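You operate a simulated robot arm through the tools that you are given. There is no shell and no other tool. Be economical: measure what you need, move in short steps, check, and stop when the job is done.

You are at the controls of a simulated two-armed robot. One attempt, no reset.

## Task
Screw the cap back on the red-cap jar.

Only the result counts: the job must be done as asked and must still hold three seconds after the hand-in. Knocking over, shifting, dropping, spilling or breaking anything else fails it. Lids that push on must go on centred and level and be pressed home; caps that screw on are set level and turned clockwise until they are tight.

## Robot
Two 7-joint arms with two-finger grippers on one trunk, on a base that drives. Base frame: it is fixed to the floor where the robot stands at the start and does not move with it; the origin is under the middle of the robot, x ahead of it, y to its left, z up; the surface under the hand at the start is at about z = 80. Lengths are in cm, angles in degrees, forces in N, time in s.
The left shoulder is at the start at [2.4, 21.6, 110.5], the right one opposite. With the tool pointing down near the work surface each hand reaches from about 20 to 76 cm from the robot's upright axis, wherever it stands, measured 20 degrees to its own side. Payload 2.2 kg a hand.
The tool frame of a hand sits at the grasp point between the pads (the TCP): z along the fingers, y along the line on which they close. The tips reach 1.9 cm beyond it. Largest opening 11.6 cm; the body of the gripper starts 7 cm behind the TCP.
Orientation is that of the tool frame in the base frame, as a unit quaternion [w, x, y, z]. With the fingers straight down and closing along the base's y, the tool's x points along the base's -x, its y along +y and its z along -z.

## Interface
- The arms move only by the tool arm_command. It takes "left_plan", "right_plan" or both (then of equal length, played together; a hand with none holds still); each is a list of rows, each an object (a shift or turn left out is 0, a gripper value left out holds the last) with "delta_rot": the turn, a rotation vector about the base's x, y, z in degrees, a list of three; "offset": the shift along the base's x, y, z in cm, a list of three; "hand": the gripper command, from -1 (fully open) to 1 (shut), values between in proportion. In form: [{"delta_rot": [ax, ay, az], "offset": [tx, ty, tz], "hand": hand}, ...]. A call has 1 to 20 rows; each row is the pose to reach, as a shift and turn from the pose commanded when the call began. Rows are played at 5 a second. More than 5 cm and 8.6 degrees between two rows, or a gripper value outside its range, and nothing of the call is played. Where a pose cannot be reached the arm comes as near as it can. A force on the tool above 40 N (or 10 N above the force at the start of the call, whichever is more), or a blocked arm, ends the call early, and 0.2 s more pass. Each finger halts on what it meets, pressing with about 39 N; the grip force reading is that of the motor and also rises with nothing between the fingers. The clock runs only during rows and for 0.2 s after the last one: add rows that repeat a pose to give the fingers time. It gives the time, the measured TCP pose, the force on the tool (base axes), the opening and the grip force at its end, in the units of the frame above (readings bear some noise), with the torque about the TCP (base axes, N m) and any sound that the robot's microphone picked up.
- Cameras (640 x 400 px; columns grow to the right, rows downward): "scene" is now at [12.73, 1.01, 127.67]; the picture's right is [0.03, -1.00, 0.00], its down [-0.54, -0.02, -0.84] and it looks along [0.84, 0.03, -0.54] (base axes); focal length 242 px, centre (320, 200). "left" rides on the left gripper at [6.9, 1.5, -9.7] in its tool frame; the picture's right is [-0.21, 0.98, 0.00], its down [-0.76, -0.17, -0.63] and it looks along [-0.62, -0.14, 0.77] (tool axes); focal length 251 px, centre (320, 200). "right" rides on the right gripper at [6.9, -1.5, -9.7] in its tool frame; the picture's right is [0.21, 0.98, 0.00], its down [-0.76, 0.17, -0.63] and it looks along [-0.62, 0.14, 0.78] (tool axes); focal length 251 px, centre (320, 200). There is no depth. A picture from a camera that has moved, and an enlarged one, comes with that camera's place and axes in the base frame and with its lens. The place of the scene camera against the robot may be out by one fixed shift of up to 1.2 cm in any direction.
- get_image(camera): a new picture of that camera. No time passes.
- lift_body(by): slides the trunk up (or, below 0, down) by that many cm; the arms and the scene camera ride with it, the base frame stays. It gives what a move gives, with no picture.
- steer(legs): drives the robot by 1 to 6 legs, each [ahead, left, turn to the left] in cm, cm and degrees, along the robot's own axes; the way and the turn of a leg run together, so that a leg with both is an arc; at most 150 cm and 180 degrees a leg. The arms and the cameras ride along, it lands a little off, and it stops where it bumps. It gives what a move gives.
- head_to(pan, tilt): turns the head with the scene camera to pan (to the left, within 80 degrees either way) and tilt (down, from -29 to 69), counted from straight ahead of the robot. It gives what a move gives.
- close_up(camera, box): a new picture of the part [left, top, right, bottom] of that camera's present view, enlarged. No time passes.
- hand_in(): hands the job in; it is judged then, once.

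Work in short steps. Places have to be worked out from the pictures, the camera data and where the tool is seen: move nearer, look again, correct. Check each grasp and each placing, and mend what went wrong. You have 120 turns and 100 pictures in all, those below and enlarged ones among them. Open the grippers and draw the arms clear of the work before you hand the job in, unless the task says otherwise; then end with one line.

The tools are called after ">>>" as name(argument=value, ...) on one line, values as JSON. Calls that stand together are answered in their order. arm_command: Moves the arms, as the interface text tells. Its arguments: {"type":"object","properties":{"left_plan":{"type":"array","items":{"type":"object","properties":{"delta_rot":{"type":"array","items":{"type":"number"}},"offset":{"type":"array","items":{"type":"number"}},"hand":{"type":"number"}}}},"right_plan":{"type":"array","items":{"type":"object","properties":{"delta_rot":{"type":"array","items":{"type":"number"}},"offset":{"type":"array","items":{"type":"number"}},"hand":{"type":"number"}}}}},"required":[]} The other tools are called the same way: lift_body (by) slides the trunk up or down; steer (legs) drives the base; head_to (pan, tilt) turns the head that bears the scene camera; get_image (camera) takes a picture; close_up (camera, box) takes an enlarged picture of a part of a camera's view; hand_in () hands the job in.

At the start:

```text
t: 0.0
left_ee_pos: [47.12, 24.08, 117.13]
left_ee_rot: [-0.001, 0.0, 1.0, 0.0]
left_contact_force: [-0.4, 0.4, 0.5]
left_moment: [0.0, 0.0, 0.03]
left_grip_width: 11.6
left_grasp_force: 0.1
right_ee_pos: [46.09, -11.07, 115.13]
right_ee_rot: [0.0, 0.0, 1.0, 0.0]
right_contact_force: [0.1, 0.2, 0.5]
right_moment: [0.0, -0.01, 0.0]
right_grip_width: 11.61
right_grasp_force: 0.0
trunk travel left (down, up): [-25.0, 24.0]
robot x, y, heading: [0.05, 0.25, 0.0]
head pan, tilt: [1.8, 32.6]
```

scene: 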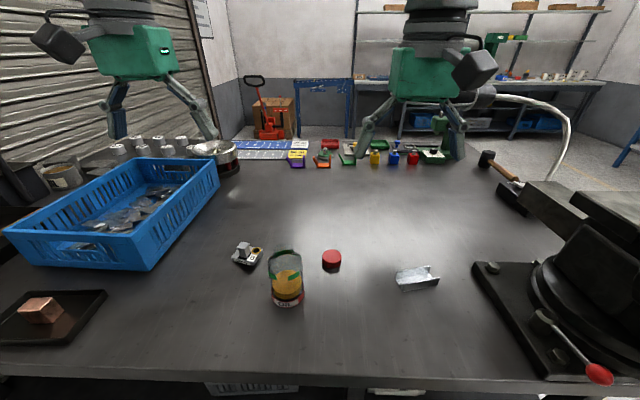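
right: 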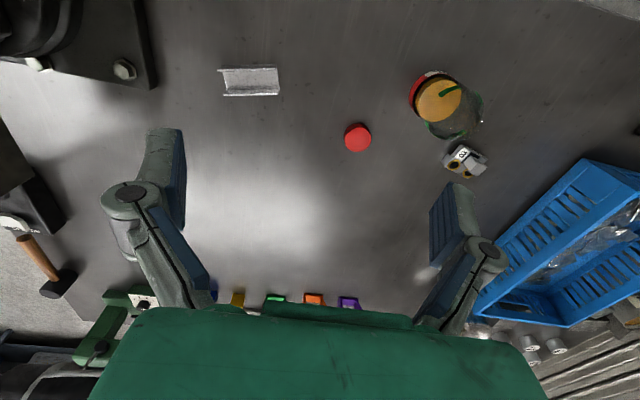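
left: 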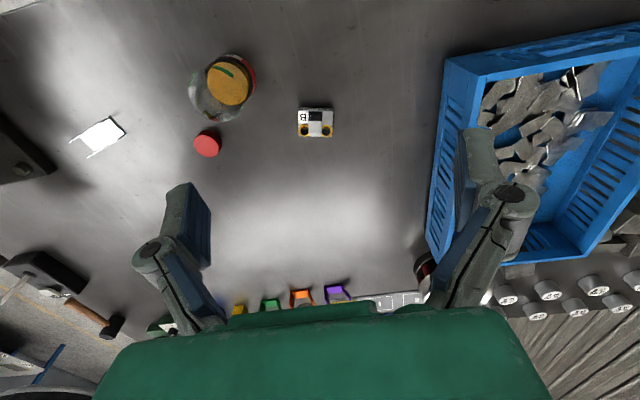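

The jar (amber contents, near centre) and a red cap beside it are visible. I enlarge both to see the jar's shape and the cap's pose.

>>> close_up(camera="scene", box=[220, 220, 380, 320])

>>> close_up(camera="right", box=[320, 50, 512, 190])

>>> close_up(camera="left", box=[140, 40, 332, 180])

```text
4.00 times, centred on (300, 270) of scene
camera zoom: at [12.73, 1.01, 127.67], right [0.03, -1.0, 0.0], down [-0.54, -0.02, -0.84], along [0.84, 0.03, -0.54], focal length 970 px, centre (400, -80)
```

zoom: 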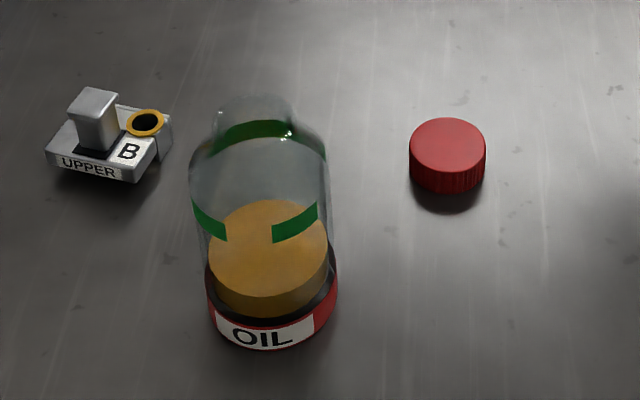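

```text
2.86 times, centred on (416, 120) of right
camera zoom: at [39.15, -12.74, 124.83], right [-0.21, 0.98, 0.0], down [0.76, 0.17, 0.63], along [0.62, 0.14, -0.78], focal length 718 px, centre (46, 429)
```

zoom: 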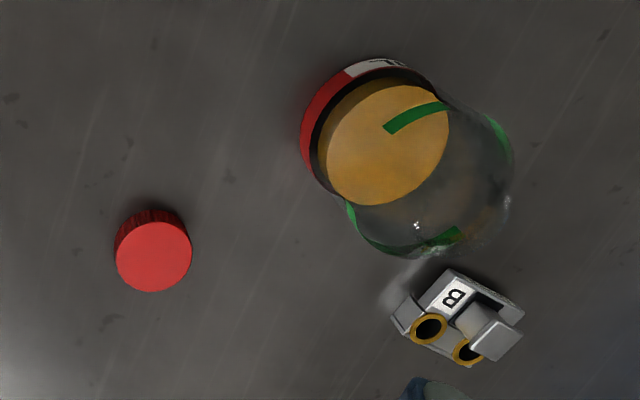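

```text
2.86 times, centred on (236, 110) of left
camera zoom: at [40.33, 25.38, 126.83], right [0.21, 0.98, 0.0], down [0.76, -0.17, 0.63], along [0.62, -0.14, -0.78], focal length 718 px, centre (560, 457)
```

zoom: 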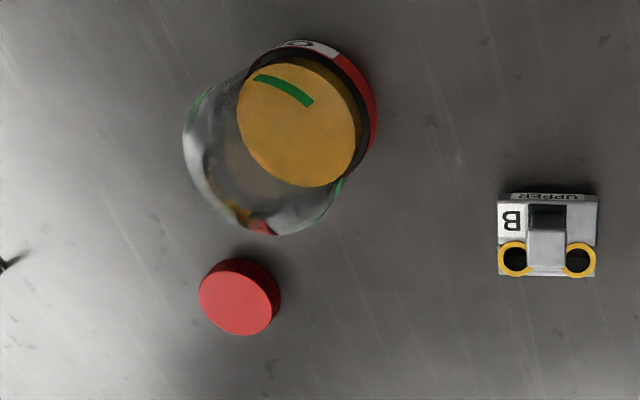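

Triangulating gives the cap at about (57.9, -1.2), 4.8 cm across with its top near z 82, and the jar at about (48.4, 8.5), 7.8 cm across and 14 cm tall. I move the right hand above the cap and look again.

>>> arm_command(right_plan=[{"offset": [2, 1.6, -3.3]}, {"offset": [4, 3.3, -6.7]}, {"offset": [6, 4.9, -10]}, {"offset": [8, 6.6, -13.3]}, {"offset": [10, 8.2, -16.7]}, {"offset": [11.9, 9.9, -20]}, {"offset": [11.9, 9.9, -22]}, {"offset": [11.9, 9.9, -22]}])

>>> get_image(camera="right")

>>> get_image(camera="scene")

```text
t: 1.8
left_ee_pos: [46.81, 23.95, 117.4]
left_ee_rot: [0.0, 0.0, 1.0, 0.0]
left_contact_force: [-0.5, -0.2, -0.3]
left_moment: [-0.01, -0.01, -0.02]
left_grip_width: 11.6
left_grasp_force: 0.0
right_ee_pos: [58.03, -1.76, 93.36]
right_ee_rot: [0.002, 0.006, 1.0, 0.004]
right_contact_force: [-0.1, -0.3, -0.1]
right_moment: [0.0, 0.01, -0.01]
right_grip_width: 11.61
right_grasp_force: 0.0
trunk travel left (down, up): [-25.0, 24.0]
robot x, y, heading: [0.07, -0.12, 0.0]
head pan, tilt: [1.8, 32.6]
```

```text
93 pictures are left
camera right: at [51.09, -3.39, 103.0], right [-0.2, 0.98, 0.01], down [0.76, 0.15, 0.63], along [0.62, 0.14, -0.77], focal length 251 px, centre (320, 200)
```

right: 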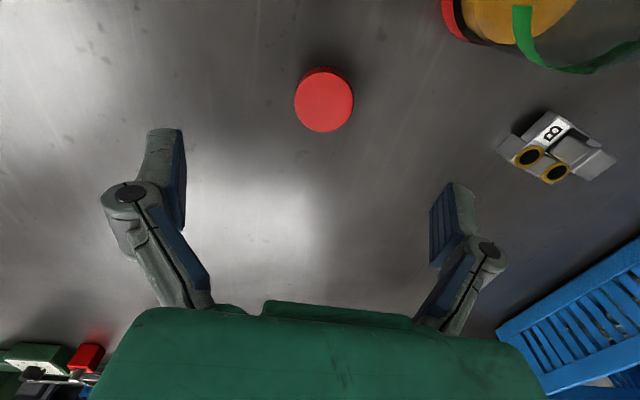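

```text
92 pictures are left
camera scene: at [12.82, 1.09, 127.67], right [0.03, -1.0, 0.0], down [-0.54, -0.02, -0.84], along [0.84, 0.03, -0.54], focal length 242 px, centre (320, 200)
```

scene: 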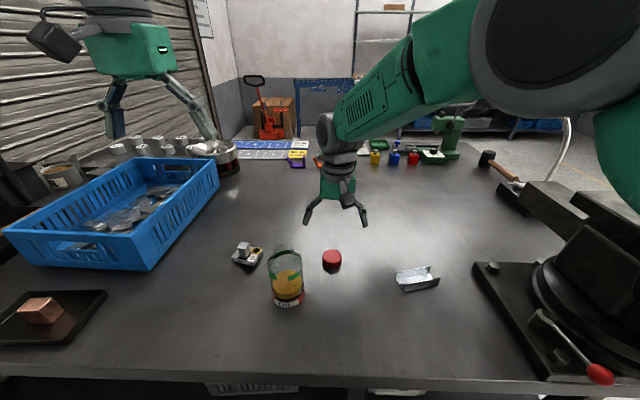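

The cap centre now measures (57.9, -1.35), directly under the hand. I descend to just above the cap and check.

>>> arm_command(right_plan=[{"offset": [0, 0.2, -2.5]}, {"offset": [0, 0.3, -5]}, {"offset": [0, 0.3, -7.5]}, {"offset": [0, 0.3, -7.5]}])

>>> get_image(camera="right")

>>> close_up(camera="scene", box=[240, 200, 400, 300])

```text
t: 2.8
left_ee_pos: [46.82, 24.06, 117.26]
left_ee_rot: [0.001, 0.0, 1.0, -0.001]
left_contact_force: [0.5, 0.0, 0.1]
left_moment: [-0.01, -0.01, 0.03]
left_grip_width: 11.58
left_grasp_force: 0.1
right_ee_pos: [57.97, -1.3, 85.76]
right_ee_rot: [-0.001, 0.004, 1.0, 0.001]
right_contact_force: [-0.4, 0.1, -1.4]
right_moment: [0.01, -0.01, -0.02]
right_grip_width: 11.62
right_grasp_force: 0.1
trunk travel left (down, up): [-25.0, 24.0]
robot x, y, heading: [0.21, -0.16, 0.1]
head pan, tilt: [1.8, 32.6]
```

```text
91 pictures are left
camera right: at [51.05, -2.96, 95.39], right [-0.2, 0.98, 0.0], down [0.76, 0.16, 0.63], along [0.62, 0.13, -0.77], focal length 251 px, centre (320, 200)
```

right: 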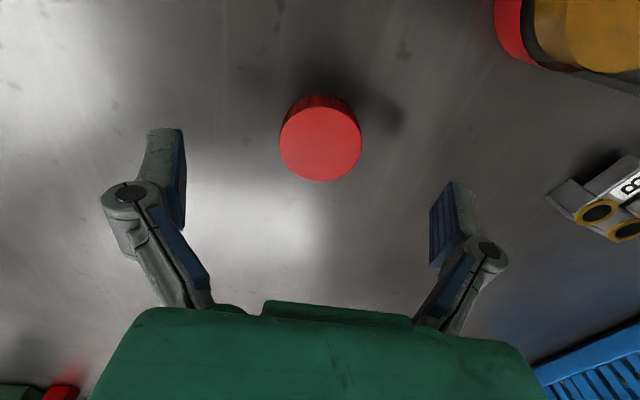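

```text
4.00 times, centred on (320, 250) of scene
camera zoom: at [12.8, 1.13, 127.67], right [0.03, -1.0, 0.0], down [-0.54, -0.02, -0.84], along [0.84, 0.03, -0.54], focal length 970 px, centre (320, 0)
```

zoom: 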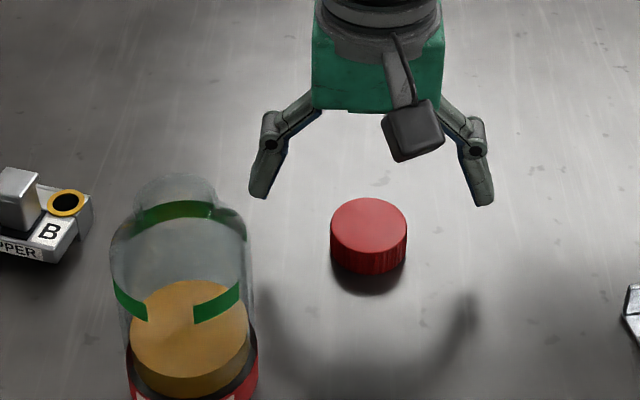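

The cap centre refines to about (57.3, -1.2) with its top at about z 82. I shift x by -0.55, descend to put the tips just above the table, and close on the cap.

>>> arm_command(right_plan=[{"offset": [-0.55, 0, -1]}, {"offset": [-0.55, 0, -2.2]}, {"offset": [-0.55, 0, -3.2]}, {"offset": [-0.55, 0, -3.2]}, {"offset": [-0.55, 0, -3.2], "hand": 0.0}, {"offset": [-0.55, 0, -3.2], "hand": 0.6}, {"offset": [-0.55, 0, -3.2], "hand": 1}, {"offset": [-0.55, 0, -3.2], "hand": 1}])

>>> get_image(camera="right")

>>> close_up(camera="scene", box=[240, 200, 400, 300])

```text
t: 4.6
left_ee_pos: [46.89, 23.96, 117.29]
left_ee_rot: [0.001, 0.001, 1.0, -0.001]
left_contact_force: [-1.1, -1.1, -0.6]
left_moment: [0.03, 0.01, 0.01]
left_grip_width: 11.6
left_grasp_force: 0.0
right_ee_pos: [57.25, -0.99, 82.45]
right_ee_rot: [0.001, 0.001, 1.0, 0.0]
right_contact_force: [0.6, -0.6, 0.5]
right_moment: [0.01, 0.01, 0.01]
right_grip_width: 4.87
right_grasp_force: 38.7
trunk travel left (down, up): [-25.0, 24.0]
robot x, y, heading: [-0.07, 0.0, -0.0]
head pan, tilt: [1.8, 32.6]
```

```text
89 pictures are left
camera right: at [50.29, -2.6, 92.12], right [-0.21, 0.98, 0.0], down [0.76, 0.16, 0.63], along [0.62, 0.13, -0.77], focal length 251 px, centre (320, 200)
```

right: 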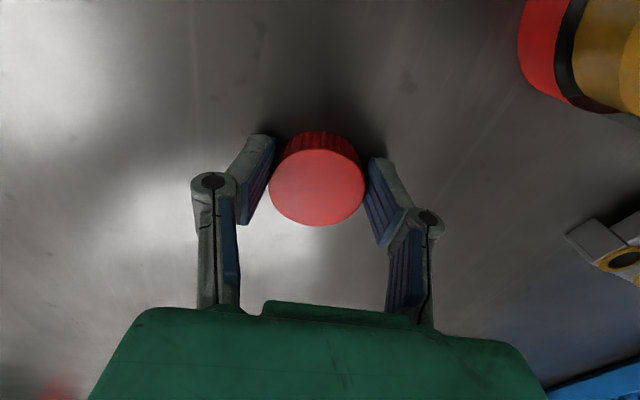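

```text
4.00 times, centred on (320, 250) of scene
camera zoom: at [12.84, 1.12, 127.66], right [0.03, -1.0, 0.0], down [-0.54, -0.02, -0.84], along [0.84, 0.03, -0.54], focal length 970 px, centre (320, 0)
```

zoom: 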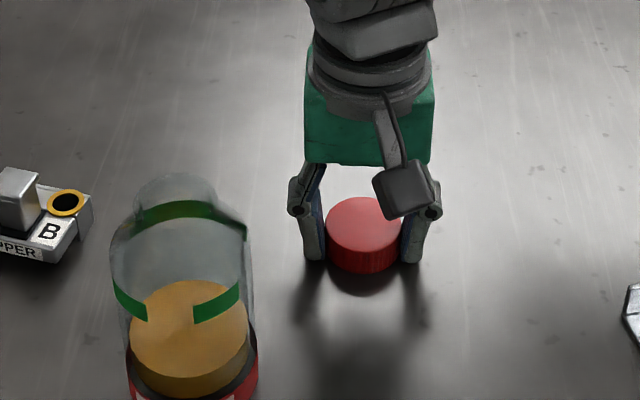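

The cap is gripped (width 4.87) and centred in the pads. I lift it clear and start turning and moving the left hand toward the robot side of the jar, yawed -30° so that it can hold the body.

>>> arm_command(right_plan=[{"offset": [0, 0, 3], "hand": 1}, {"offset": [0, 0, 7], "hand": 1}, {"offset": [0, -2, 11], "hand": 1}, {"offset": [0, -5, 15], "hand": 1}, {"offset": [0, -8, 18], "hand": 1}, {"offset": [0, -10, 20], "hand": 1}], left_plan=[{"offset": [-1.8, -1.2, -1.5], "delta_rot": [0, 0, -6]}, {"offset": [-3.6, -2.4, -3], "delta_rot": [0, 0, -12]}, {"offset": [-5.4, -3.6, -5], "delta_rot": [0, 0, -18]}, {"offset": [-7.2, -4.8, -7], "delta_rot": [0, 0, -24]}, {"offset": [-9, -6, -9], "delta_rot": [0, 0, -30]}, {"offset": [-10, -7, -10], "delta_rot": [0, 0, -30]}])

>>> get_image(camera="right")

>>> get_image(camera="left")

```text
t: 6.0
left_ee_pos: [36.8, 16.83, 107.54]
left_ee_rot: [0.002, 0.26, 0.966, 0.001]
left_contact_force: [0.2, 0.3, 0.5]
left_moment: [0.01, 0.0, -0.02]
left_grip_width: 11.59
left_grasp_force: 0.0
right_ee_pos: [57.12, -11.27, 102.66]
right_ee_rot: [0.001, -0.001, 1.0, 0.001]
right_contact_force: [-0.4, -0.4, -0.4]
right_moment: [0.03, -0.02, 0.05]
right_grip_width: 4.87
right_grasp_force: 38.4
trunk travel left (down, up): [-25.0, 24.0]
robot x, y, heading: [0.08, -0.39, 0.0]
head pan, tilt: [1.8, 32.6]
```

```text
87 pictures are left
camera right: at [50.19, -12.85, 112.35], right [-0.22, 0.98, 0.0], down [0.75, 0.17, 0.63], along [0.62, 0.14, -0.77], focal length 251 px, centre (320, 200)
```

right: 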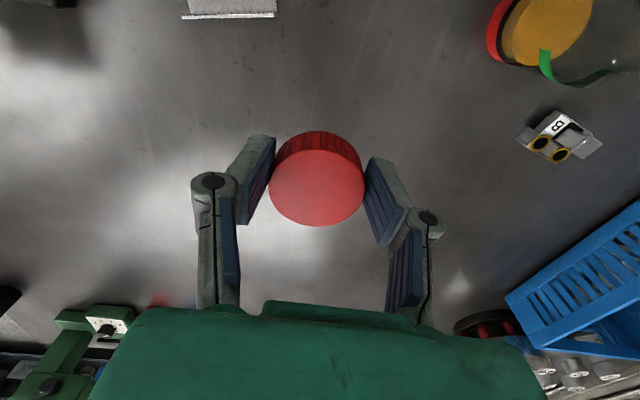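

```text
86 pictures are left
camera left: at [31.6, 21.5, 117.08], right [0.68, 0.74, 0.0], down [0.57, -0.52, 0.63], along [0.47, -0.43, -0.77], focal length 251 px, centre (320, 200)
```

left: 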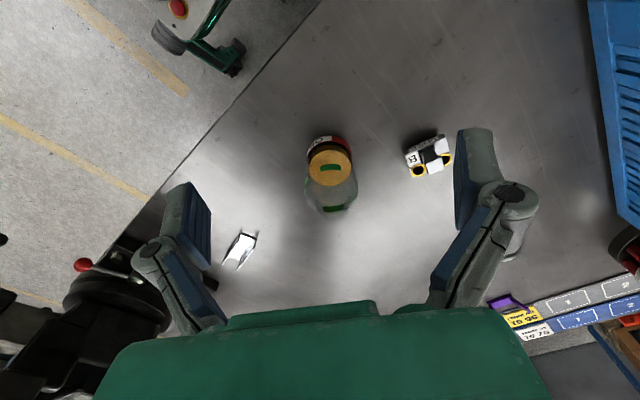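

The left camera puts the jar at about (47.5, 9.0) with the rim near z 94. I tilt the left hand so the fingers point 30° below horizontal toward the jar, staying high.

>>> arm_command(left_plan=[{"delta_rot": [-3.75, -6.5, 0]}, {"delta_rot": [-7.5, -13, 0]}, {"delta_rot": [-11.25, -19.5, 0]}, {"delta_rot": [-15, -26, 0]}, {"delta_rot": [-18.75, -32.5, 0]}, {"delta_rot": [-22.5, -39, 0]}, {"delta_rot": [-26.25, -45.5, 0]}, {"delta_rot": [-30, -52, 0]}, {"delta_rot": [-30, -52, 0]}, {"delta_rot": [-30, -52, 0]}])

>>> get_image(camera="left")

>>> get_image(camera="scene")

```text
t: 8.2
left_ee_pos: [43.58, 15.94, 109.91]
left_ee_rot: [0.483, 0.225, 0.836, -0.131]
left_contact_force: [0.7, -1.1, -0.3]
left_moment: [-0.05, -0.03, 0.01]
left_grip_width: 11.59
left_grasp_force: 0.1
left hand out of reach, approached as far as the arm can: row 6, 7, 8, 9, 10
right_ee_pos: [57.21, -11.11, 102.68]
right_ee_rot: [0.001, 0.0, 1.0, 0.0]
right_contact_force: [0.0, 0.3, -0.1]
right_moment: [0.01, 0.02, 0.04]
right_grip_width: 4.88
right_grasp_force: 38.7
trunk travel left (down, up): [-25.0, 24.0]
robot x, y, heading: [-0.01, -0.23, -0.1]
head pan, tilt: [1.8, 32.6]
```

```text
85 pictures are left
camera left: at [34.19, 23.13, 108.61], right [0.58, 0.79, 0.19], down [-0.23, -0.06, 0.97], along [0.78, -0.61, 0.15], focal length 251 px, centre (320, 200)
```

left: 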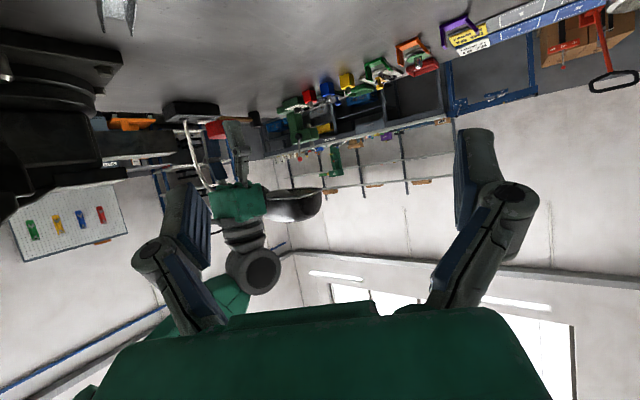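

```text
84 pictures are left
camera scene: at [12.79, 1.09, 127.67], right [0.03, -1.0, 0.0], down [-0.54, -0.02, -0.84], along [0.84, 0.03, -0.54], focal length 242 px, centre (320, 200)
```

scene: 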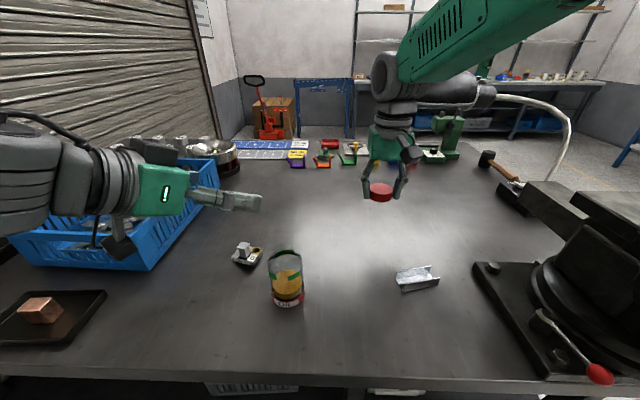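

The tilt was reached, but the hand was pushed forward because it sits too close to the robot. I back the base up 15 cm to give room for the side grasp.

>>> steer(legs=[[-15, 0, 0]])

>>> get_image(camera="scene")

```text
t: 9.6
left_ee_pos: [28.41, 16.19, 109.8]
left_ee_rot: [0.484, 0.224, 0.836, -0.131]
left_contact_force: [0.4, 0.2, 0.7]
left_moment: [0.01, -0.01, -0.02]
left_grip_width: 11.6
left_grasp_force: 0.1
right_ee_pos: [41.96, -10.94, 102.71]
right_ee_rot: [0.001, 0.0, 1.0, -0.001]
right_contact_force: [0.0, 0.4, -0.3]
right_moment: [0.0, -0.07, 0.01]
right_grip_width: 4.86
right_grasp_force: 39.4
trunk travel left (down, up): [-25.0, 24.0]
robot x, y, heading: [-15.15, -0.15, 0.1]
head pan, tilt: [1.8, 32.6]
```

```text
83 pictures are left
camera scene: at [-2.36, 1.28, 127.66], right [0.03, -1.0, 0.0], down [-0.54, -0.02, -0.84], along [0.84, 0.03, -0.54], focal length 242 px, centre (320, 200)
```

scene: 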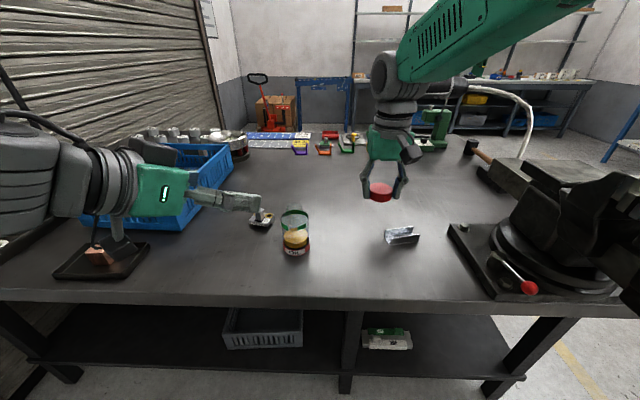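

The base moved back cleanly. I lower the left hand toward a stand-off point behind the jar, at about (36, 15.7, 96).

>>> arm_command(left_plan=[{"offset": [1.5, 0, -3]}, {"offset": [3, 0, -6]}, {"offset": [5, -0.2, -9]}, {"offset": [7, -0.4, -12]}, {"offset": [7.6, -0.5, -14]}, {"offset": [7.6, -0.5, -14]}])

>>> get_image(camera="left")

>>> get_image(camera="scene")

```text
t: 11.0
left_ee_pos: [35.84, 15.4, 95.85]
left_ee_rot: [0.484, 0.223, 0.836, -0.128]
left_contact_force: [0.0, -0.2, -1.2]
left_moment: [0.01, -0.01, -0.03]
left_grip_width: 11.62
left_grasp_force: 0.2
right_ee_pos: [41.81, -10.88, 102.73]
right_ee_rot: [0.002, 0.0, 1.0, 0.0]
right_contact_force: [-0.2, 0.0, -1.1]
right_moment: [-0.02, 0.02, -0.03]
right_grip_width: 4.86
right_grasp_force: 39.0
trunk travel left (down, up): [-25.0, 24.0]
robot x, y, heading: [-15.27, -0.0, -0.1]
head pan, tilt: [1.8, 32.6]
```

```text
82 pictures are left
camera left: at [26.41, 22.57, 94.68], right [0.58, 0.79, 0.19], down [-0.23, -0.06, 0.97], along [0.78, -0.61, 0.15], focal length 251 px, centre (320, 200)
```

left: 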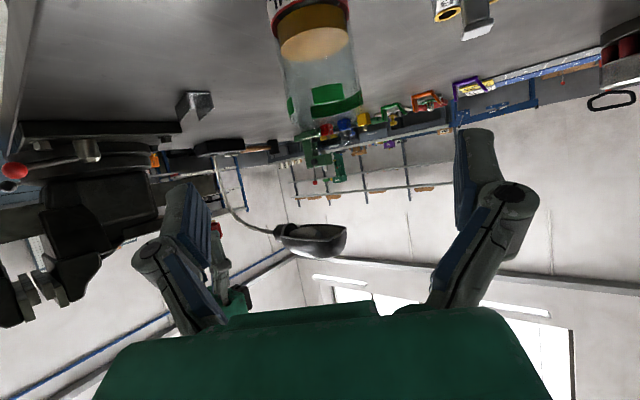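

```text
81 pictures are left
camera scene: at [-2.3, 1.22, 127.66], right [0.03, -1.0, 0.0], down [-0.54, -0.02, -0.84], along [0.84, 0.03, -0.54], focal length 242 px, centre (320, 200)
```

scene: 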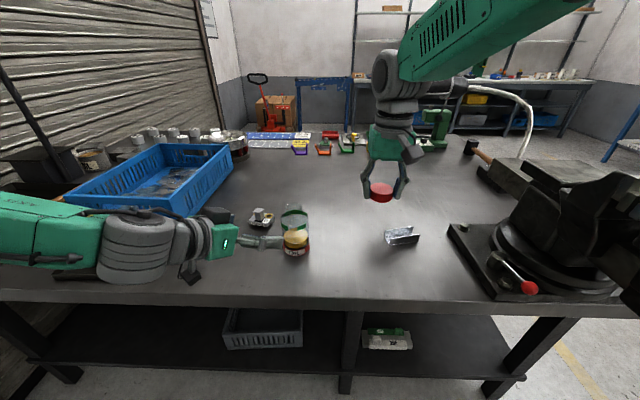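

The jar axis lies on the line of the gripper's approach. I lower to z 87 and advance partway, then check the straddle.

>>> arm_command(left_plan=[{"offset": [0, 0, -3]}, {"offset": [0, 0, -6]}, {"offset": [0, 0, -8.8]}, {"offset": [2, -1.1, -8.8]}, {"offset": [4, -2.2, -8.8]}, {"offset": [4, -2.2, -8.8]}])

>>> get_image(camera="left")

>>> close_up(camera="scene", box=[180, 180, 340, 280])

```text
t: 12.4
left_ee_pos: [39.38, 13.42, 87.27]
left_ee_rot: [0.486, 0.223, 0.835, -0.129]
left_contact_force: [-0.5, -0.9, 0.0]
left_moment: [0.0, 0.01, -0.03]
left_grip_width: 11.6
left_grasp_force: 0.0
right_ee_pos: [41.71, -10.92, 102.79]
right_ee_rot: [0.002, 0.0, 1.0, 0.0]
right_contact_force: [0.2, -0.4, -0.2]
right_moment: [-0.01, 0.04, 0.02]
right_grip_width: 4.87
right_grasp_force: 38.7
trunk travel left (down, up): [-25.0, 24.0]
robot x, y, heading: [-14.99, -0.21, -0.1]
head pan, tilt: [1.8, 32.6]
```

```text
80 pictures are left
camera left: at [30.01, 20.52, 85.91], right [0.58, 0.79, 0.19], down [-0.23, -0.06, 0.97], along [0.78, -0.61, 0.15], focal length 251 px, centre (320, 200)
```

left: 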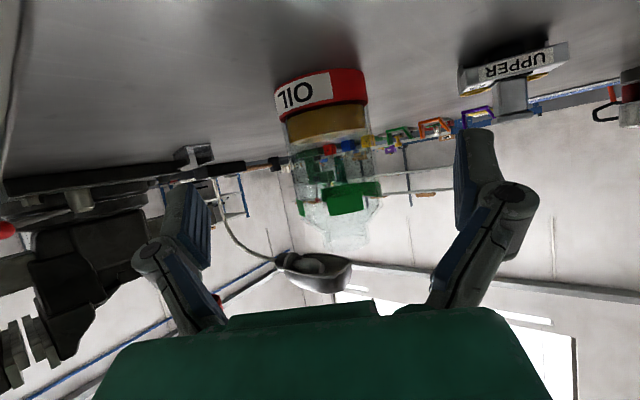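

```text
4.00 times, centred on (260, 230) of scene
camera zoom: at [-2.34, 1.14, 127.67], right [0.03, -1.0, 0.0], down [-0.54, -0.02, -0.84], along [0.84, 0.03, -0.54], focal length 970 px, centre (560, 80)
```

zoom: 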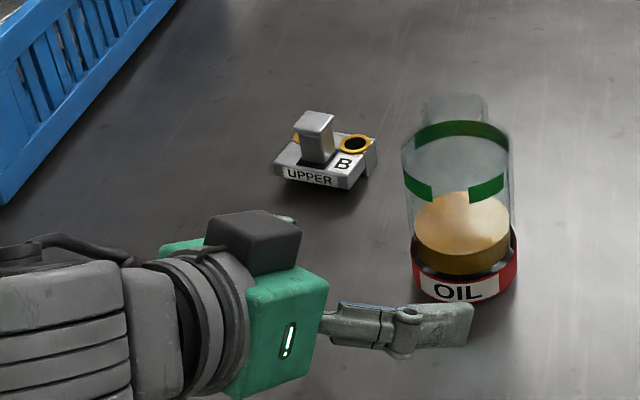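

The jar stands between the fingers in the left view. I enlarge it to measure the rim, neck and shoulder heights.

>>> close_up(camera="left", box=[240, 50, 440, 270])

```text
1.82 times, centred on (340, 160) of left
camera zoom: at [30.01, 20.52, 85.91], right [0.58, 0.79, 0.19], down [-0.23, -0.06, 0.97], along [0.78, -0.61, 0.15], focal length 457 px, centre (284, 273)
```

zoom: 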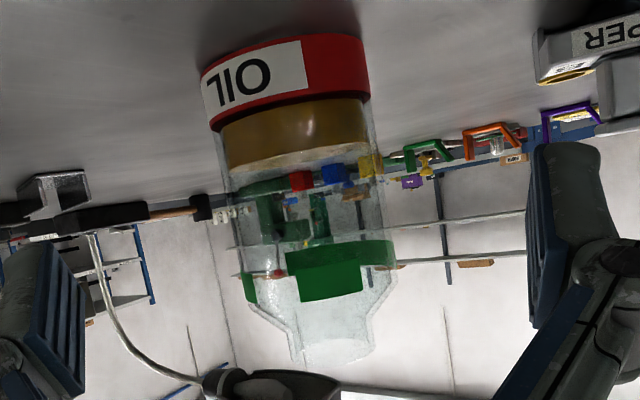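

The rim is at z≈93.4, the neck is about 4 cm wide, the shoulder is near z 89–91.5, and the jar is centred between the fingers. I advance so the pads flank the body at z 87.

>>> arm_command(left_plan=[{"offset": [2, -1.1, 0]}, {"offset": [4, -2.2, 0]}, {"offset": [6, -3.3, 0]}, {"offset": [7.8, -4.3, 0]}, {"offset": [7.8, -4.3, 0]}])

>>> get_image(camera="left")

>>> close_up(camera="scene", box=[220, 180, 380, 280])

```text
t: 13.6
left_ee_pos: [47.31, 8.99, 87.12]
left_ee_rot: [0.485, 0.224, 0.835, -0.129]
left_contact_force: [0.8, -0.6, -0.5]
left_moment: [0.0, 0.03, -0.03]
left_grip_width: 11.61
left_grasp_force: 0.0
right_ee_pos: [41.74, -10.98, 102.84]
right_ee_rot: [0.002, 0.0, 1.0, 0.0]
right_contact_force: [0.1, -0.2, 0.5]
right_moment: [0.0, 0.0, 0.0]
right_grip_width: 4.85
right_grasp_force: 39.3
trunk travel left (down, up): [-25.0, 24.0]
robot x, y, heading: [-15.08, -0.08, 0.1]
head pan, tilt: [1.8, 32.6]
```

```text
77 pictures are left
camera left: at [37.98, 16.18, 85.9], right [0.58, 0.79, 0.19], down [-0.23, -0.06, 0.97], along [0.78, -0.61, 0.15], focal length 251 px, centre (320, 200)
```

left: 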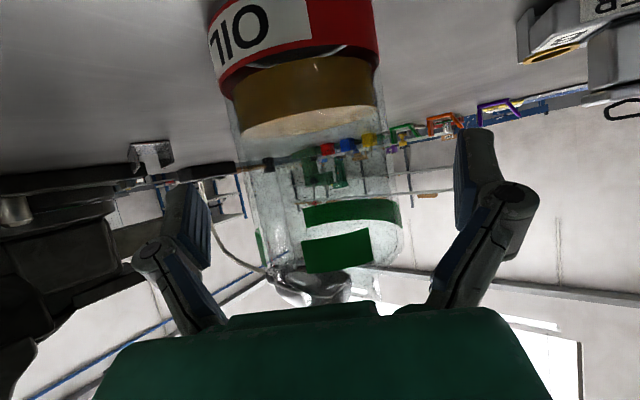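

```text
4.00 times, centred on (300, 230) of scene
camera zoom: at [-2.28, 1.15, 127.66], right [0.03, -1.0, 0.0], down [-0.54, -0.02, -0.84], along [0.84, 0.03, -0.54], focal length 970 px, centre (400, 80)
```

zoom: 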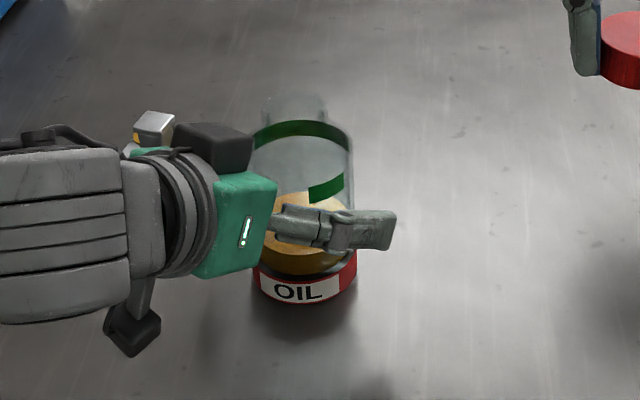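

The jar sits centred between the left pads at TCP depth. I close the left hand gradually on the body.

>>> arm_command(left_plan=[{"hand": -0.5}, {"hand": -0.2}, {"hand": 0.0}, {"hand": 0.3}, {"hand": 0.6}, {"hand": 0.6}, {"hand": 0.6}])

>>> get_image(camera="left")

>>> close_up(camera="scene", box=[220, 180, 380, 280])

```text
t: 15.2
left_ee_pos: [47.35, 8.98, 87.05]
left_ee_rot: [0.485, 0.224, 0.835, -0.129]
left_contact_force: [-0.3, 1.2, 0.8]
left_moment: [0.06, 0.02, -0.01]
left_grip_width: 6.93
left_grasp_force: 39.6
right_ee_pos: [41.71, -11.04, 102.86]
right_ee_rot: [0.002, -0.001, 1.0, -0.001]
right_contact_force: [0.9, 0.4, 0.2]
right_moment: [0.01, 0.02, -0.03]
right_grip_width: 4.87
right_grasp_force: 38.8
trunk travel left (down, up): [-25.0, 24.0]
robot x, y, heading: [-15.13, 0.21, 0.2]
head pan, tilt: [1.8, 32.6]
```

```text
75 pictures are left
camera left: at [37.98, 16.15, 85.89], right [0.58, 0.79, 0.19], down [-0.23, -0.06, 0.97], along [0.78, -0.61, 0.15], focal length 251 px, centre (320, 200)
```

left: 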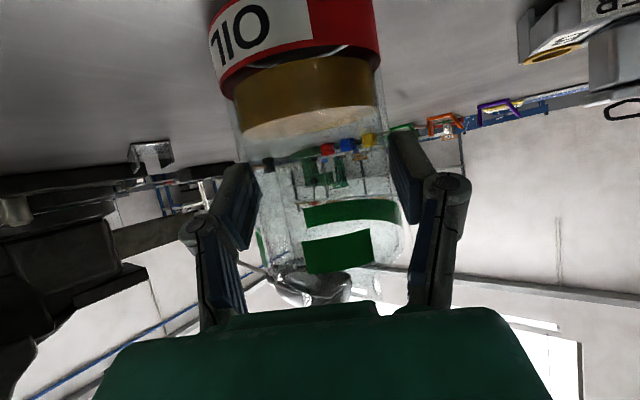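

```text
4.00 times, centred on (300, 230) of scene
camera zoom: at [-2.25, 1.15, 127.66], right [0.03, -1.0, 0.0], down [-0.54, -0.02, -0.84], along [0.84, 0.03, -0.54], focal length 970 px, centre (400, 80)
```

zoom: 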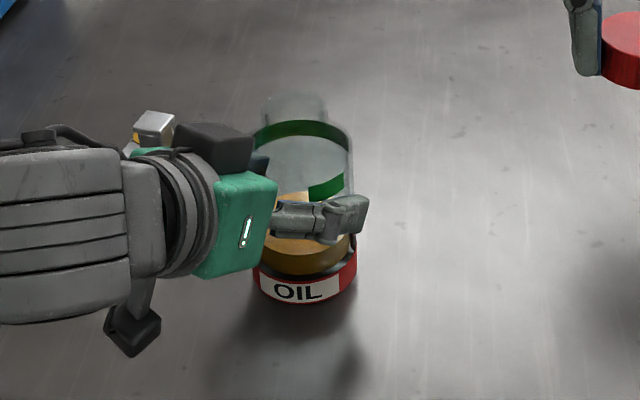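

The jar is held (width 6.93) and hasn't visibly moved. I bring the cap over the jar at (47.5, 9.0), turning the right hand +90° on the way so the clockwise screwing turn has room and its camera stays off the left hand.

>>> arm_command(right_plan=[{"offset": [0.5, 1.8, 0.5], "delta_rot": [0, 0, 8]}, {"offset": [1, 3.6, 1], "delta_rot": [0, 0, 16]}, {"offset": [1.6, 5.4, 1], "delta_rot": [0, 0, 24]}, {"offset": [2.1, 7.2, 1], "delta_rot": [0, 0, 32]}, {"offset": [2.6, 9, 1], "delta_rot": [0, 0, 40]}, {"offset": [3.2, 11, 1], "delta_rot": [0, 0, 48]}, {"offset": [3.7, 13, 1], "delta_rot": [0, 0, 56]}, {"offset": [4.2, 15, 1], "delta_rot": [0, 0, 64]}, {"offset": [4.7, 16.5, 1], "delta_rot": [0, 0, 72]}, {"offset": [5.2, 18, 1], "delta_rot": [0, 0, 80]}, {"offset": [5.7, 19.9, 1], "delta_rot": [0, 0, 88]}, {"offset": [5.7, 19.9, 1], "delta_rot": [0, 0, 88]}])

>>> get_image(camera="right")

>>> close_up(camera="scene", box=[220, 150, 380, 250])

>>> get_image(camera="left")

```text
t: 17.8
left_ee_pos: [47.4, 8.96, 87.15]
left_ee_rot: [0.485, 0.224, 0.835, -0.129]
left_contact_force: [-0.3, 1.1, 1.7]
left_moment: [0.0, -0.17, 0.03]
left_grip_width: 6.94
left_grasp_force: 38.6
right_ee_pos: [45.92, 5.13, 101.26]
right_ee_rot: [0.001, -0.684, 0.729, 0.0]
right_contact_force: [-0.2, 1.0, -1.0]
right_moment: [0.01, 0.02, 0.01]
right_grip_width: 4.83
right_grasp_force: 38.7
right hand out of reach, approached as far as the arm can: row 10, 11, 12
trunk travel left (down, up): [-25.0, 24.0]
robot x, y, heading: [-15.16, -0.03, -0.1]
head pan, tilt: [1.8, 32.6]
```

```text
73 pictures are left
camera right: at [46.99, -1.97, 110.97], right [-0.99, -0.15, 0.0], down [-0.12, 0.76, 0.64], along [-0.1, 0.63, -0.77], focal length 251 px, centre (320, 200)
```

right: 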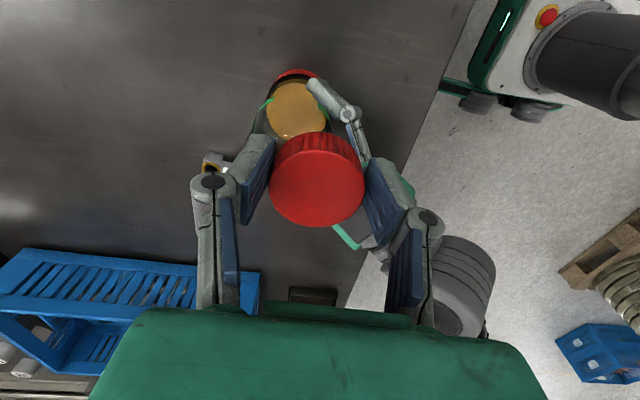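

```text
4.00 times, centred on (300, 200) of scene
camera zoom: at [-2.2, 1.18, 127.65], right [0.03, -1.0, 0.0], down [-0.54, -0.02, -0.84], along [0.84, 0.03, -0.54], focal length 970 px, centre (400, 200)
```

zoom: 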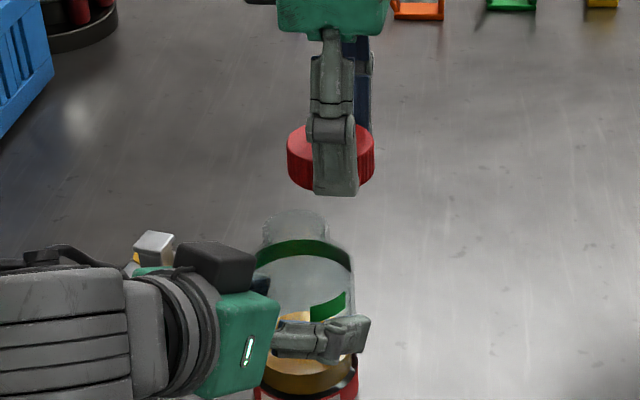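

```text
71 pictures are left
camera left: at [38.0, 16.07, 85.9], right [0.58, 0.79, 0.19], down [-0.23, -0.06, 0.97], along [0.78, -0.61, 0.15], focal length 251 px, centre (320, 200)
```

left: 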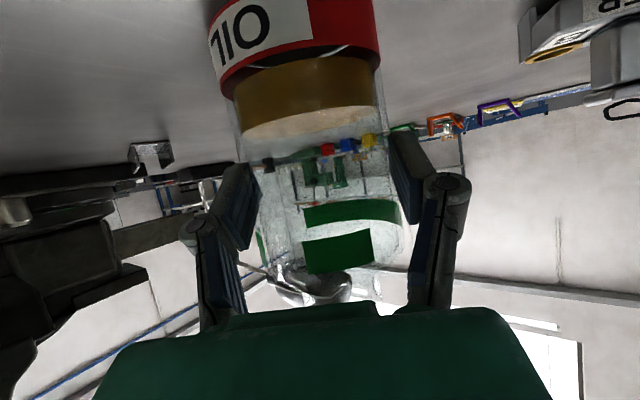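

The right hand falls short at yaw 88 (only 45.9, 5.1), so I turn it back by about 48° while moving the remaining way, and stay high.

>>> arm_command(right_plan=[{"offset": [0.2, 0.5, 0.3], "delta_rot": [0, 0, -8]}, {"offset": [0.5, 1, 0.6], "delta_rot": [0, 0, -16]}, {"offset": [0.8, 1.8, 1], "delta_rot": [0, 0, -24]}, {"offset": [1.1, 2.5, 1.3], "delta_rot": [0, 0, -32]}, {"offset": [1.3, 3.2, 1.5], "delta_rot": [0, 0, -40]}, {"offset": [1.5, 3.8, 1.5], "delta_rot": [0, 0, -48]}, {"offset": [1.5, 3.8, 1.5], "delta_rot": [0, 0, -48]}])

```text
t: 19.4
left_ee_pos: [47.27, 9.16, 87.07]
left_ee_rot: [0.485, 0.224, 0.835, -0.13]
left_contact_force: [-0.1, -1.2, 2.3]
left_moment: [-0.03, -0.03, 0.01]
left_grip_width: 6.92
left_grasp_force: 39.0
right_ee_pos: [45.26, 8.81, 102.72]
right_ee_rot: [0.001, -0.341, 0.94, 0.0]
right_contact_force: [0.0, -0.1, -0.1]
right_moment: [-0.03, 0.0, -0.01]
right_grip_width: 4.87
right_grasp_force: 39.3
right hand out of reach, approached as far as the arm can: row 3, 4, 5, 6, 7
trunk travel left (down, up): [-25.0, 24.0]
robot x, y, heading: [-15.08, 0.33, 0.2]
head pan, tilt: [1.8, 32.6]
```

The right arm is at full stretch because the base is 15 cm back. I'll release the jar, back the left hand off, drive forward about 8 cm and re-grip; first I open the left hand and retreat, and move the right hand aside.

>>> arm_command(left_plan=[{"hand": 0.0}, {"hand": -0.6}, {"hand": -1}, {"hand": -1}, {"offset": [-2, 1.1, 0]}, {"offset": [-4, 2.2, 0]}, {"offset": [-6, 3.3, 0]}, {"offset": [-8, 4.4, 0]}, {"offset": [-10, 5.5, 0]}, {"offset": [-10, 5.5, 0]}], right_plan=[{"offset": [-0.5, -1, 0], "hand": 1}, {"offset": [-0.5, -3, 0]}, {"offset": [-0.5, -5, 0]}, {"offset": [-0.5, -7, 0]}, {"offset": [-0.5, -9, 0]}, {"offset": [-0.5, -11, 0]}, {"offset": [-0.5, -13, 0]}, {"offset": [-0.5, -15, 0]}, {"offset": [-0.5, -16, 0]}, {"offset": [-0.5, -16, 0]}])

>>> get_image(camera="left")

```text
t: 21.6
left_ee_pos: [37.43, 14.68, 87.14]
left_ee_rot: [0.484, 0.224, 0.836, -0.13]
left_contact_force: [0.4, 0.3, -0.2]
left_moment: [-0.01, 0.01, -0.01]
left_grip_width: 11.6
left_grasp_force: 0.1
right_ee_pos: [44.65, -7.52, 102.62]
right_ee_rot: [0.001, -0.342, 0.94, 0.001]
right_contact_force: [0.0, 0.6, 0.3]
right_moment: [0.03, 0.0, -0.04]
right_grip_width: 4.87
right_grasp_force: 39.1
trunk travel left (down, up): [-25.0, 24.0]
robot x, y, heading: [-14.86, 0.03, 0.0]
head pan, tilt: [1.8, 32.6]
```

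```text
70 pictures are left
camera left: at [28.09, 21.87, 85.93], right [0.58, 0.79, 0.19], down [-0.23, -0.06, 0.97], along [0.78, -0.61, 0.15], focal length 251 px, centre (320, 200)
```

left: 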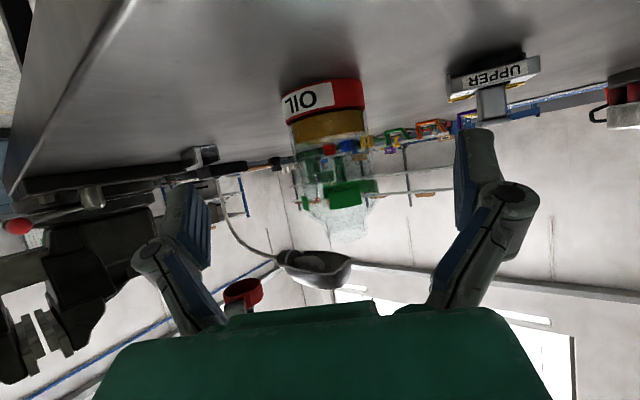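

The jar still stands in place. I pull the left hand back another 7 cm, then drive forward 8 cm so it ends at the stand-off point again.

>>> arm_command(left_plan=[{"offset": [-2, 0, 0]}, {"offset": [-4, 0, 0]}, {"offset": [-6, 0, 0]}, {"offset": [-7, 0, 0]}, {"offset": [-7, 0, 0]}])

>>> steer(legs=[[8, 0, 0]])

>>> get_image(camera="left")

>>> get_image(camera="scene")

```text
t: 22.8
left_ee_pos: [30.39, 14.56, 87.15]
left_ee_rot: [0.485, 0.224, 0.836, -0.129]
left_contact_force: [-0.4, 0.5, -1.3]
left_moment: [0.04, 0.0, -0.01]
left_grip_width: 11.6
left_grasp_force: 0.0
right_ee_pos: [44.49, -7.6, 102.54]
right_ee_rot: [0.002, -0.341, 0.94, 0.001]
right_contact_force: [0.8, 0.1, -0.2]
right_moment: [0.04, 0.02, 0.01]
right_grip_width: 4.87
right_grasp_force: 39.1
trunk travel left (down, up): [-25.0, 24.0]
robot x, y, heading: [-15.05, -0.0, -0.0]
head pan, tilt: [1.8, 32.6]
```

```text
t: 23.8
left_ee_pos: [38.42, 14.48, 87.19]
left_ee_rot: [0.483, 0.224, 0.836, -0.129]
left_contact_force: [0.6, -0.3, -0.4]
left_moment: [-0.01, -0.04, -0.01]
left_grip_width: 11.6
left_grasp_force: 0.1
right_ee_pos: [52.54, -7.75, 102.49]
right_ee_rot: [0.001, -0.341, 0.94, 0.001]
right_contact_force: [1.2, 0.4, -0.8]
right_moment: [0.04, 0.06, -0.01]
right_grip_width: 4.88
right_grasp_force: 38.8
trunk travel left (down, up): [-25.0, 24.0]
robot x, y, heading: [-7.32, -0.02, -0.0]
head pan, tilt: [1.8, 32.6]
```

```text
69 pictures are left
camera left: at [29.09, 21.64, 85.89], right [0.58, 0.79, 0.19], down [-0.23, -0.06, 0.97], along [0.78, -0.61, 0.15], focal length 251 px, centre (320, 200)
```

left: 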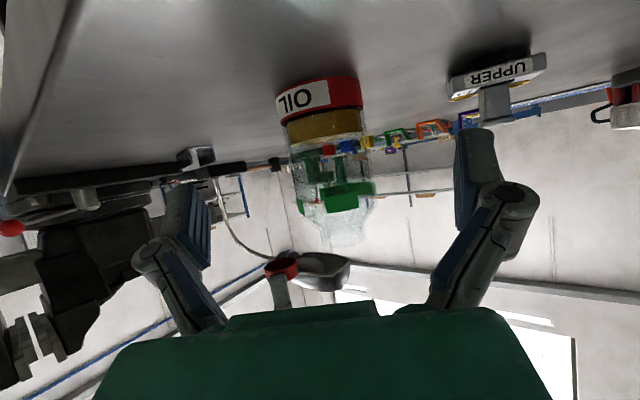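

```text
68 pictures are left
camera scene: at [5.68, 1.15, 127.65], right [0.03, -1.0, 0.0], down [-0.54, -0.02, -0.84], along [0.84, 0.03, -0.54], focal length 242 px, centre (320, 200)
```

scene: 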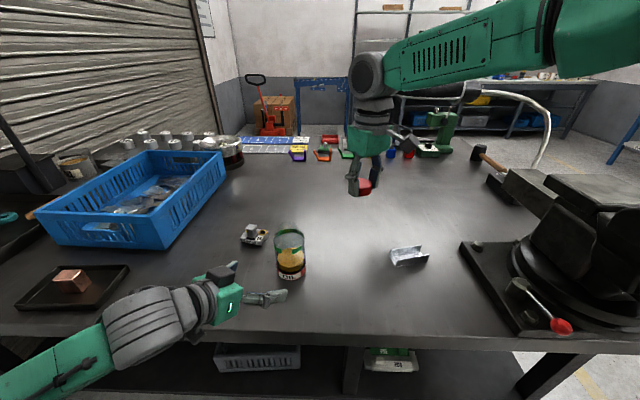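

The base is now at x≈-7. I test right-hand reach above the jar while restoring yaw toward 80°, before re-gripping.

>>> arm_command(right_plan=[{"offset": [-0.7, 2.2, 1], "delta_rot": [0, 0, 5]}, {"offset": [-1.4, 4.4, 1.5], "delta_rot": [0, 0, 10]}, {"offset": [-2.1, 6.6, 1.5], "delta_rot": [0, 0, 15]}, {"offset": [-2.8, 8.8, 1.5], "delta_rot": [0, 0, 20]}, {"offset": [-3.5, 11, 1.5], "delta_rot": [0, 0, 25]}, {"offset": [-4.2, 13, 1.5], "delta_rot": [0, 0, 30]}, {"offset": [-4.7, 15, 1.5], "delta_rot": [0, 0, 35]}, {"offset": [-5.1, 16.7, 1.5], "delta_rot": [0, 0, 40]}, {"offset": [-5.1, 16.7, 1.5], "delta_rot": [0, 0, 40]}])

```text
t: 25.8
left_ee_pos: [38.11, 14.32, 87.29]
left_ee_rot: [0.485, 0.225, 0.835, -0.129]
left_contact_force: [0.0, 0.0, -1.1]
left_moment: [0.01, -0.04, -0.05]
left_grip_width: 11.59
left_grasp_force: 0.1
right_ee_pos: [46.95, 8.96, 104.29]
right_ee_rot: [0.002, -0.643, 0.766, 0.003]
right_contact_force: [0.1, 0.0, -0.8]
right_moment: [0.02, 0.01, 0.0]
right_grip_width: 4.86
right_grasp_force: 39.6
trunk travel left (down, up): [-25.0, 24.0]
robot x, y, heading: [-7.15, -0.18, 0.0]
head pan, tilt: [1.8, 32.6]
```

The right hand now reaches the spot at yaw 80. I advance the left hand onto the jar again and close.

>>> arm_command(left_plan=[{"offset": [2, -1.15, 0]}, {"offset": [4, -2.3, 0]}, {"offset": [6, -3.45, 0]}, {"offset": [8, -4.6, 0]}, {"offset": [9.1, -5.3, 0]}, {"offset": [9.1, -5.3, 0]}, {"offset": [9.1, -5.3, 0], "hand": -0.4}, {"offset": [9.1, -5.3, 0], "hand": -0.1}, {"offset": [9.1, -5.3, 0], "hand": 0.2}, {"offset": [9.1, -5.3, 0], "hand": 0.6}, {"offset": [9.1, -5.3, 0], "hand": 0.6}])

>>> get_image(camera="left")

>>> get_image(camera="right")

>>> close_up(camera="scene", box=[220, 160, 380, 300])

```text
t: 28.2
left_ee_pos: [47.23, 9.08, 87.43]
left_ee_rot: [0.485, 0.225, 0.835, -0.129]
left_contact_force: [1.2, 0.5, 1.4]
left_moment: [-0.05, -0.02, 0.04]
left_grip_width: 6.94
left_grasp_force: 38.5
right_ee_pos: [47.09, 8.95, 104.21]
right_ee_rot: [0.003, -0.642, 0.767, 0.003]
right_contact_force: [0.3, 0.4, 0.4]
right_moment: [0.02, 0.01, 0.01]
right_grip_width: 4.87
right_grasp_force: 38.8
trunk travel left (down, up): [-25.0, 24.0]
robot x, y, heading: [-7.2, 0.02, -0.2]
head pan, tilt: [1.8, 32.6]
```

```text
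67 pictures are left
camera left: at [37.93, 16.3, 86.05], right [0.58, 0.79, 0.19], down [-0.24, -0.06, 0.97], along [0.78, -0.61, 0.15], focal length 251 px, centre (320, 200)
```

left: 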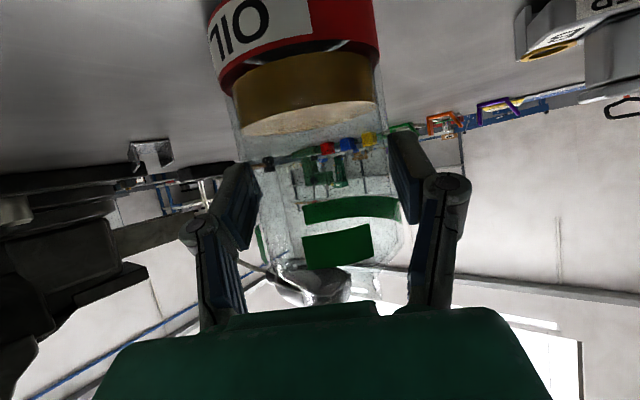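

```text
66 pictures are left
camera right: at [47.35, 1.7, 113.85], right [-1.0, -0.04, 0.0], down [-0.03, 0.77, 0.64], along [-0.03, 0.64, -0.77], focal length 251 px, centre (320, 200)
```

right: 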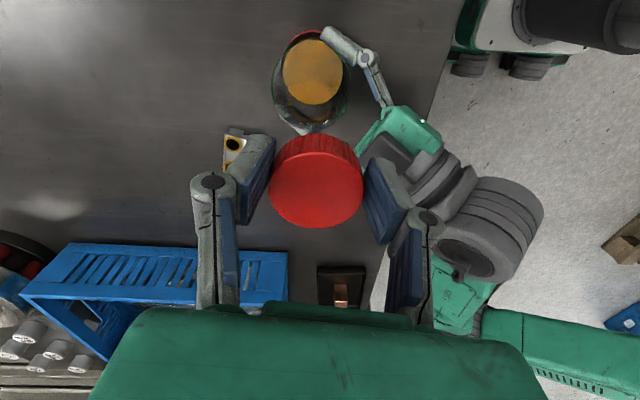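

```text
2.86 times, centred on (300, 230) of scene
camera zoom: at [5.57, 1.26, 127.66], right [0.03, -1.0, 0.0], down [-0.54, -0.02, -0.84], along [0.84, 0.02, -0.54], focal length 693 px, centre (377, 114)
```

zoom: 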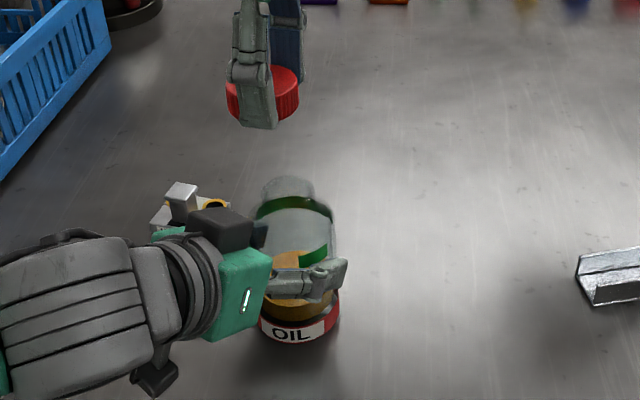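

The jar is gripped again (6.94) and the cap is above it. I lower the cap to about 1 cm over the rim and check alignment from the scene and right cameras.

>>> arm_command(right_plan=[{"offset": [0.2, 0, -2]}, {"offset": [0.3, 0, -4]}, {"offset": [0.4, 0, -6]}, {"offset": [0.4, 0, -7]}, {"offset": [0.4, 0, -7]}])

>>> get_image(camera="right")

>>> close_up(camera="scene", box=[240, 180, 340, 260])

>>> close_up(camera="left", box=[200, 150, 440, 310])

```text
t: 29.4
left_ee_pos: [47.21, 9.02, 87.35]
left_ee_rot: [0.486, 0.225, 0.835, -0.129]
left_contact_force: [-0.4, -1.2, -0.1]
left_moment: [-0.1, 0.02, 0.0]
left_grip_width: 6.95
left_grasp_force: 38.4
right_ee_pos: [47.93, 8.27, 97.41]
right_ee_rot: [0.004, -0.637, 0.771, 0.007]
right_contact_force: [-0.1, -0.7, -0.1]
right_moment: [-0.05, 0.0, -0.02]
right_grip_width: 4.86
right_grasp_force: 39.0
trunk travel left (down, up): [-25.0, 24.0]
robot x, y, heading: [-7.59, 0.2, -0.1]
head pan, tilt: [1.8, 32.6]
```

```text
64 pictures are left
camera right: at [48.13, 0.94, 106.95], right [-1.0, -0.03, 0.0], down [-0.02, 0.76, 0.64], along [-0.02, 0.64, -0.76], focal length 251 px, centre (320, 200)
```

right: 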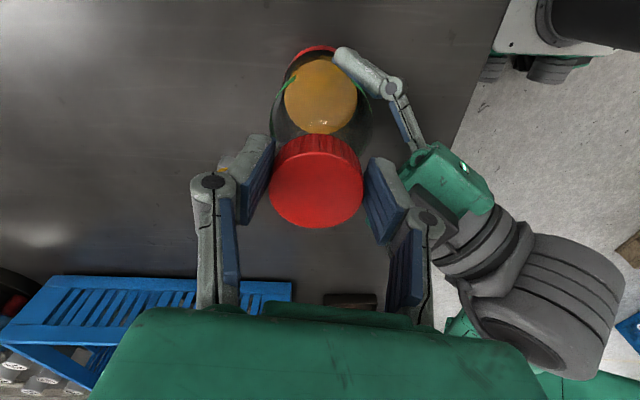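

```text
5.00 times, centred on (290, 220) of scene
camera zoom: at [5.56, 1.24, 127.66], right [0.03, -1.0, 0.0], down [-0.54, -0.02, -0.84], along [0.84, 0.02, -0.54], focal length 1212 px, centre (470, 100)
```

zoom: 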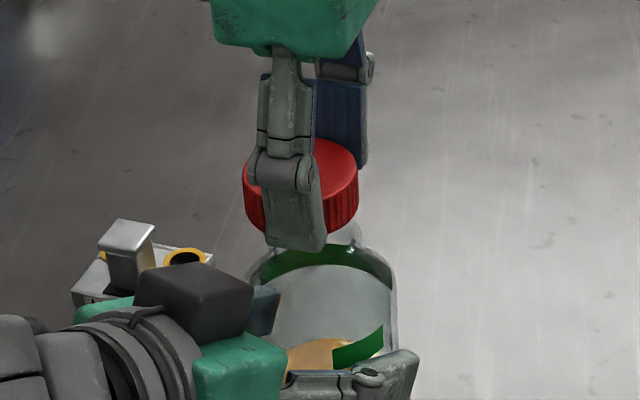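

```text
2.50 times, centred on (320, 230) of left
camera zoom: at [37.92, 16.27, 86.05], right [0.58, 0.79, 0.19], down [-0.24, -0.06, 0.97], along [0.78, -0.61, 0.15], focal length 629 px, centre (320, 125)
```

zoom: 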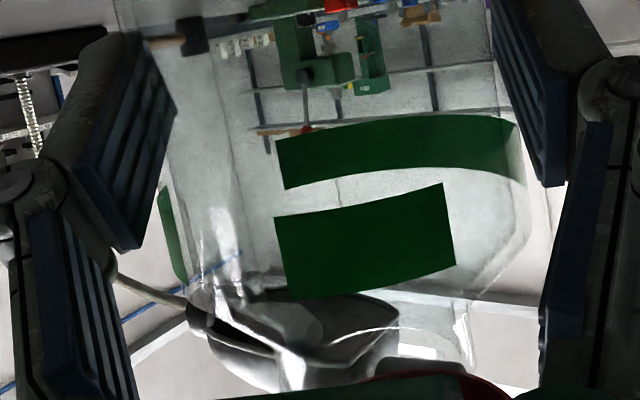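

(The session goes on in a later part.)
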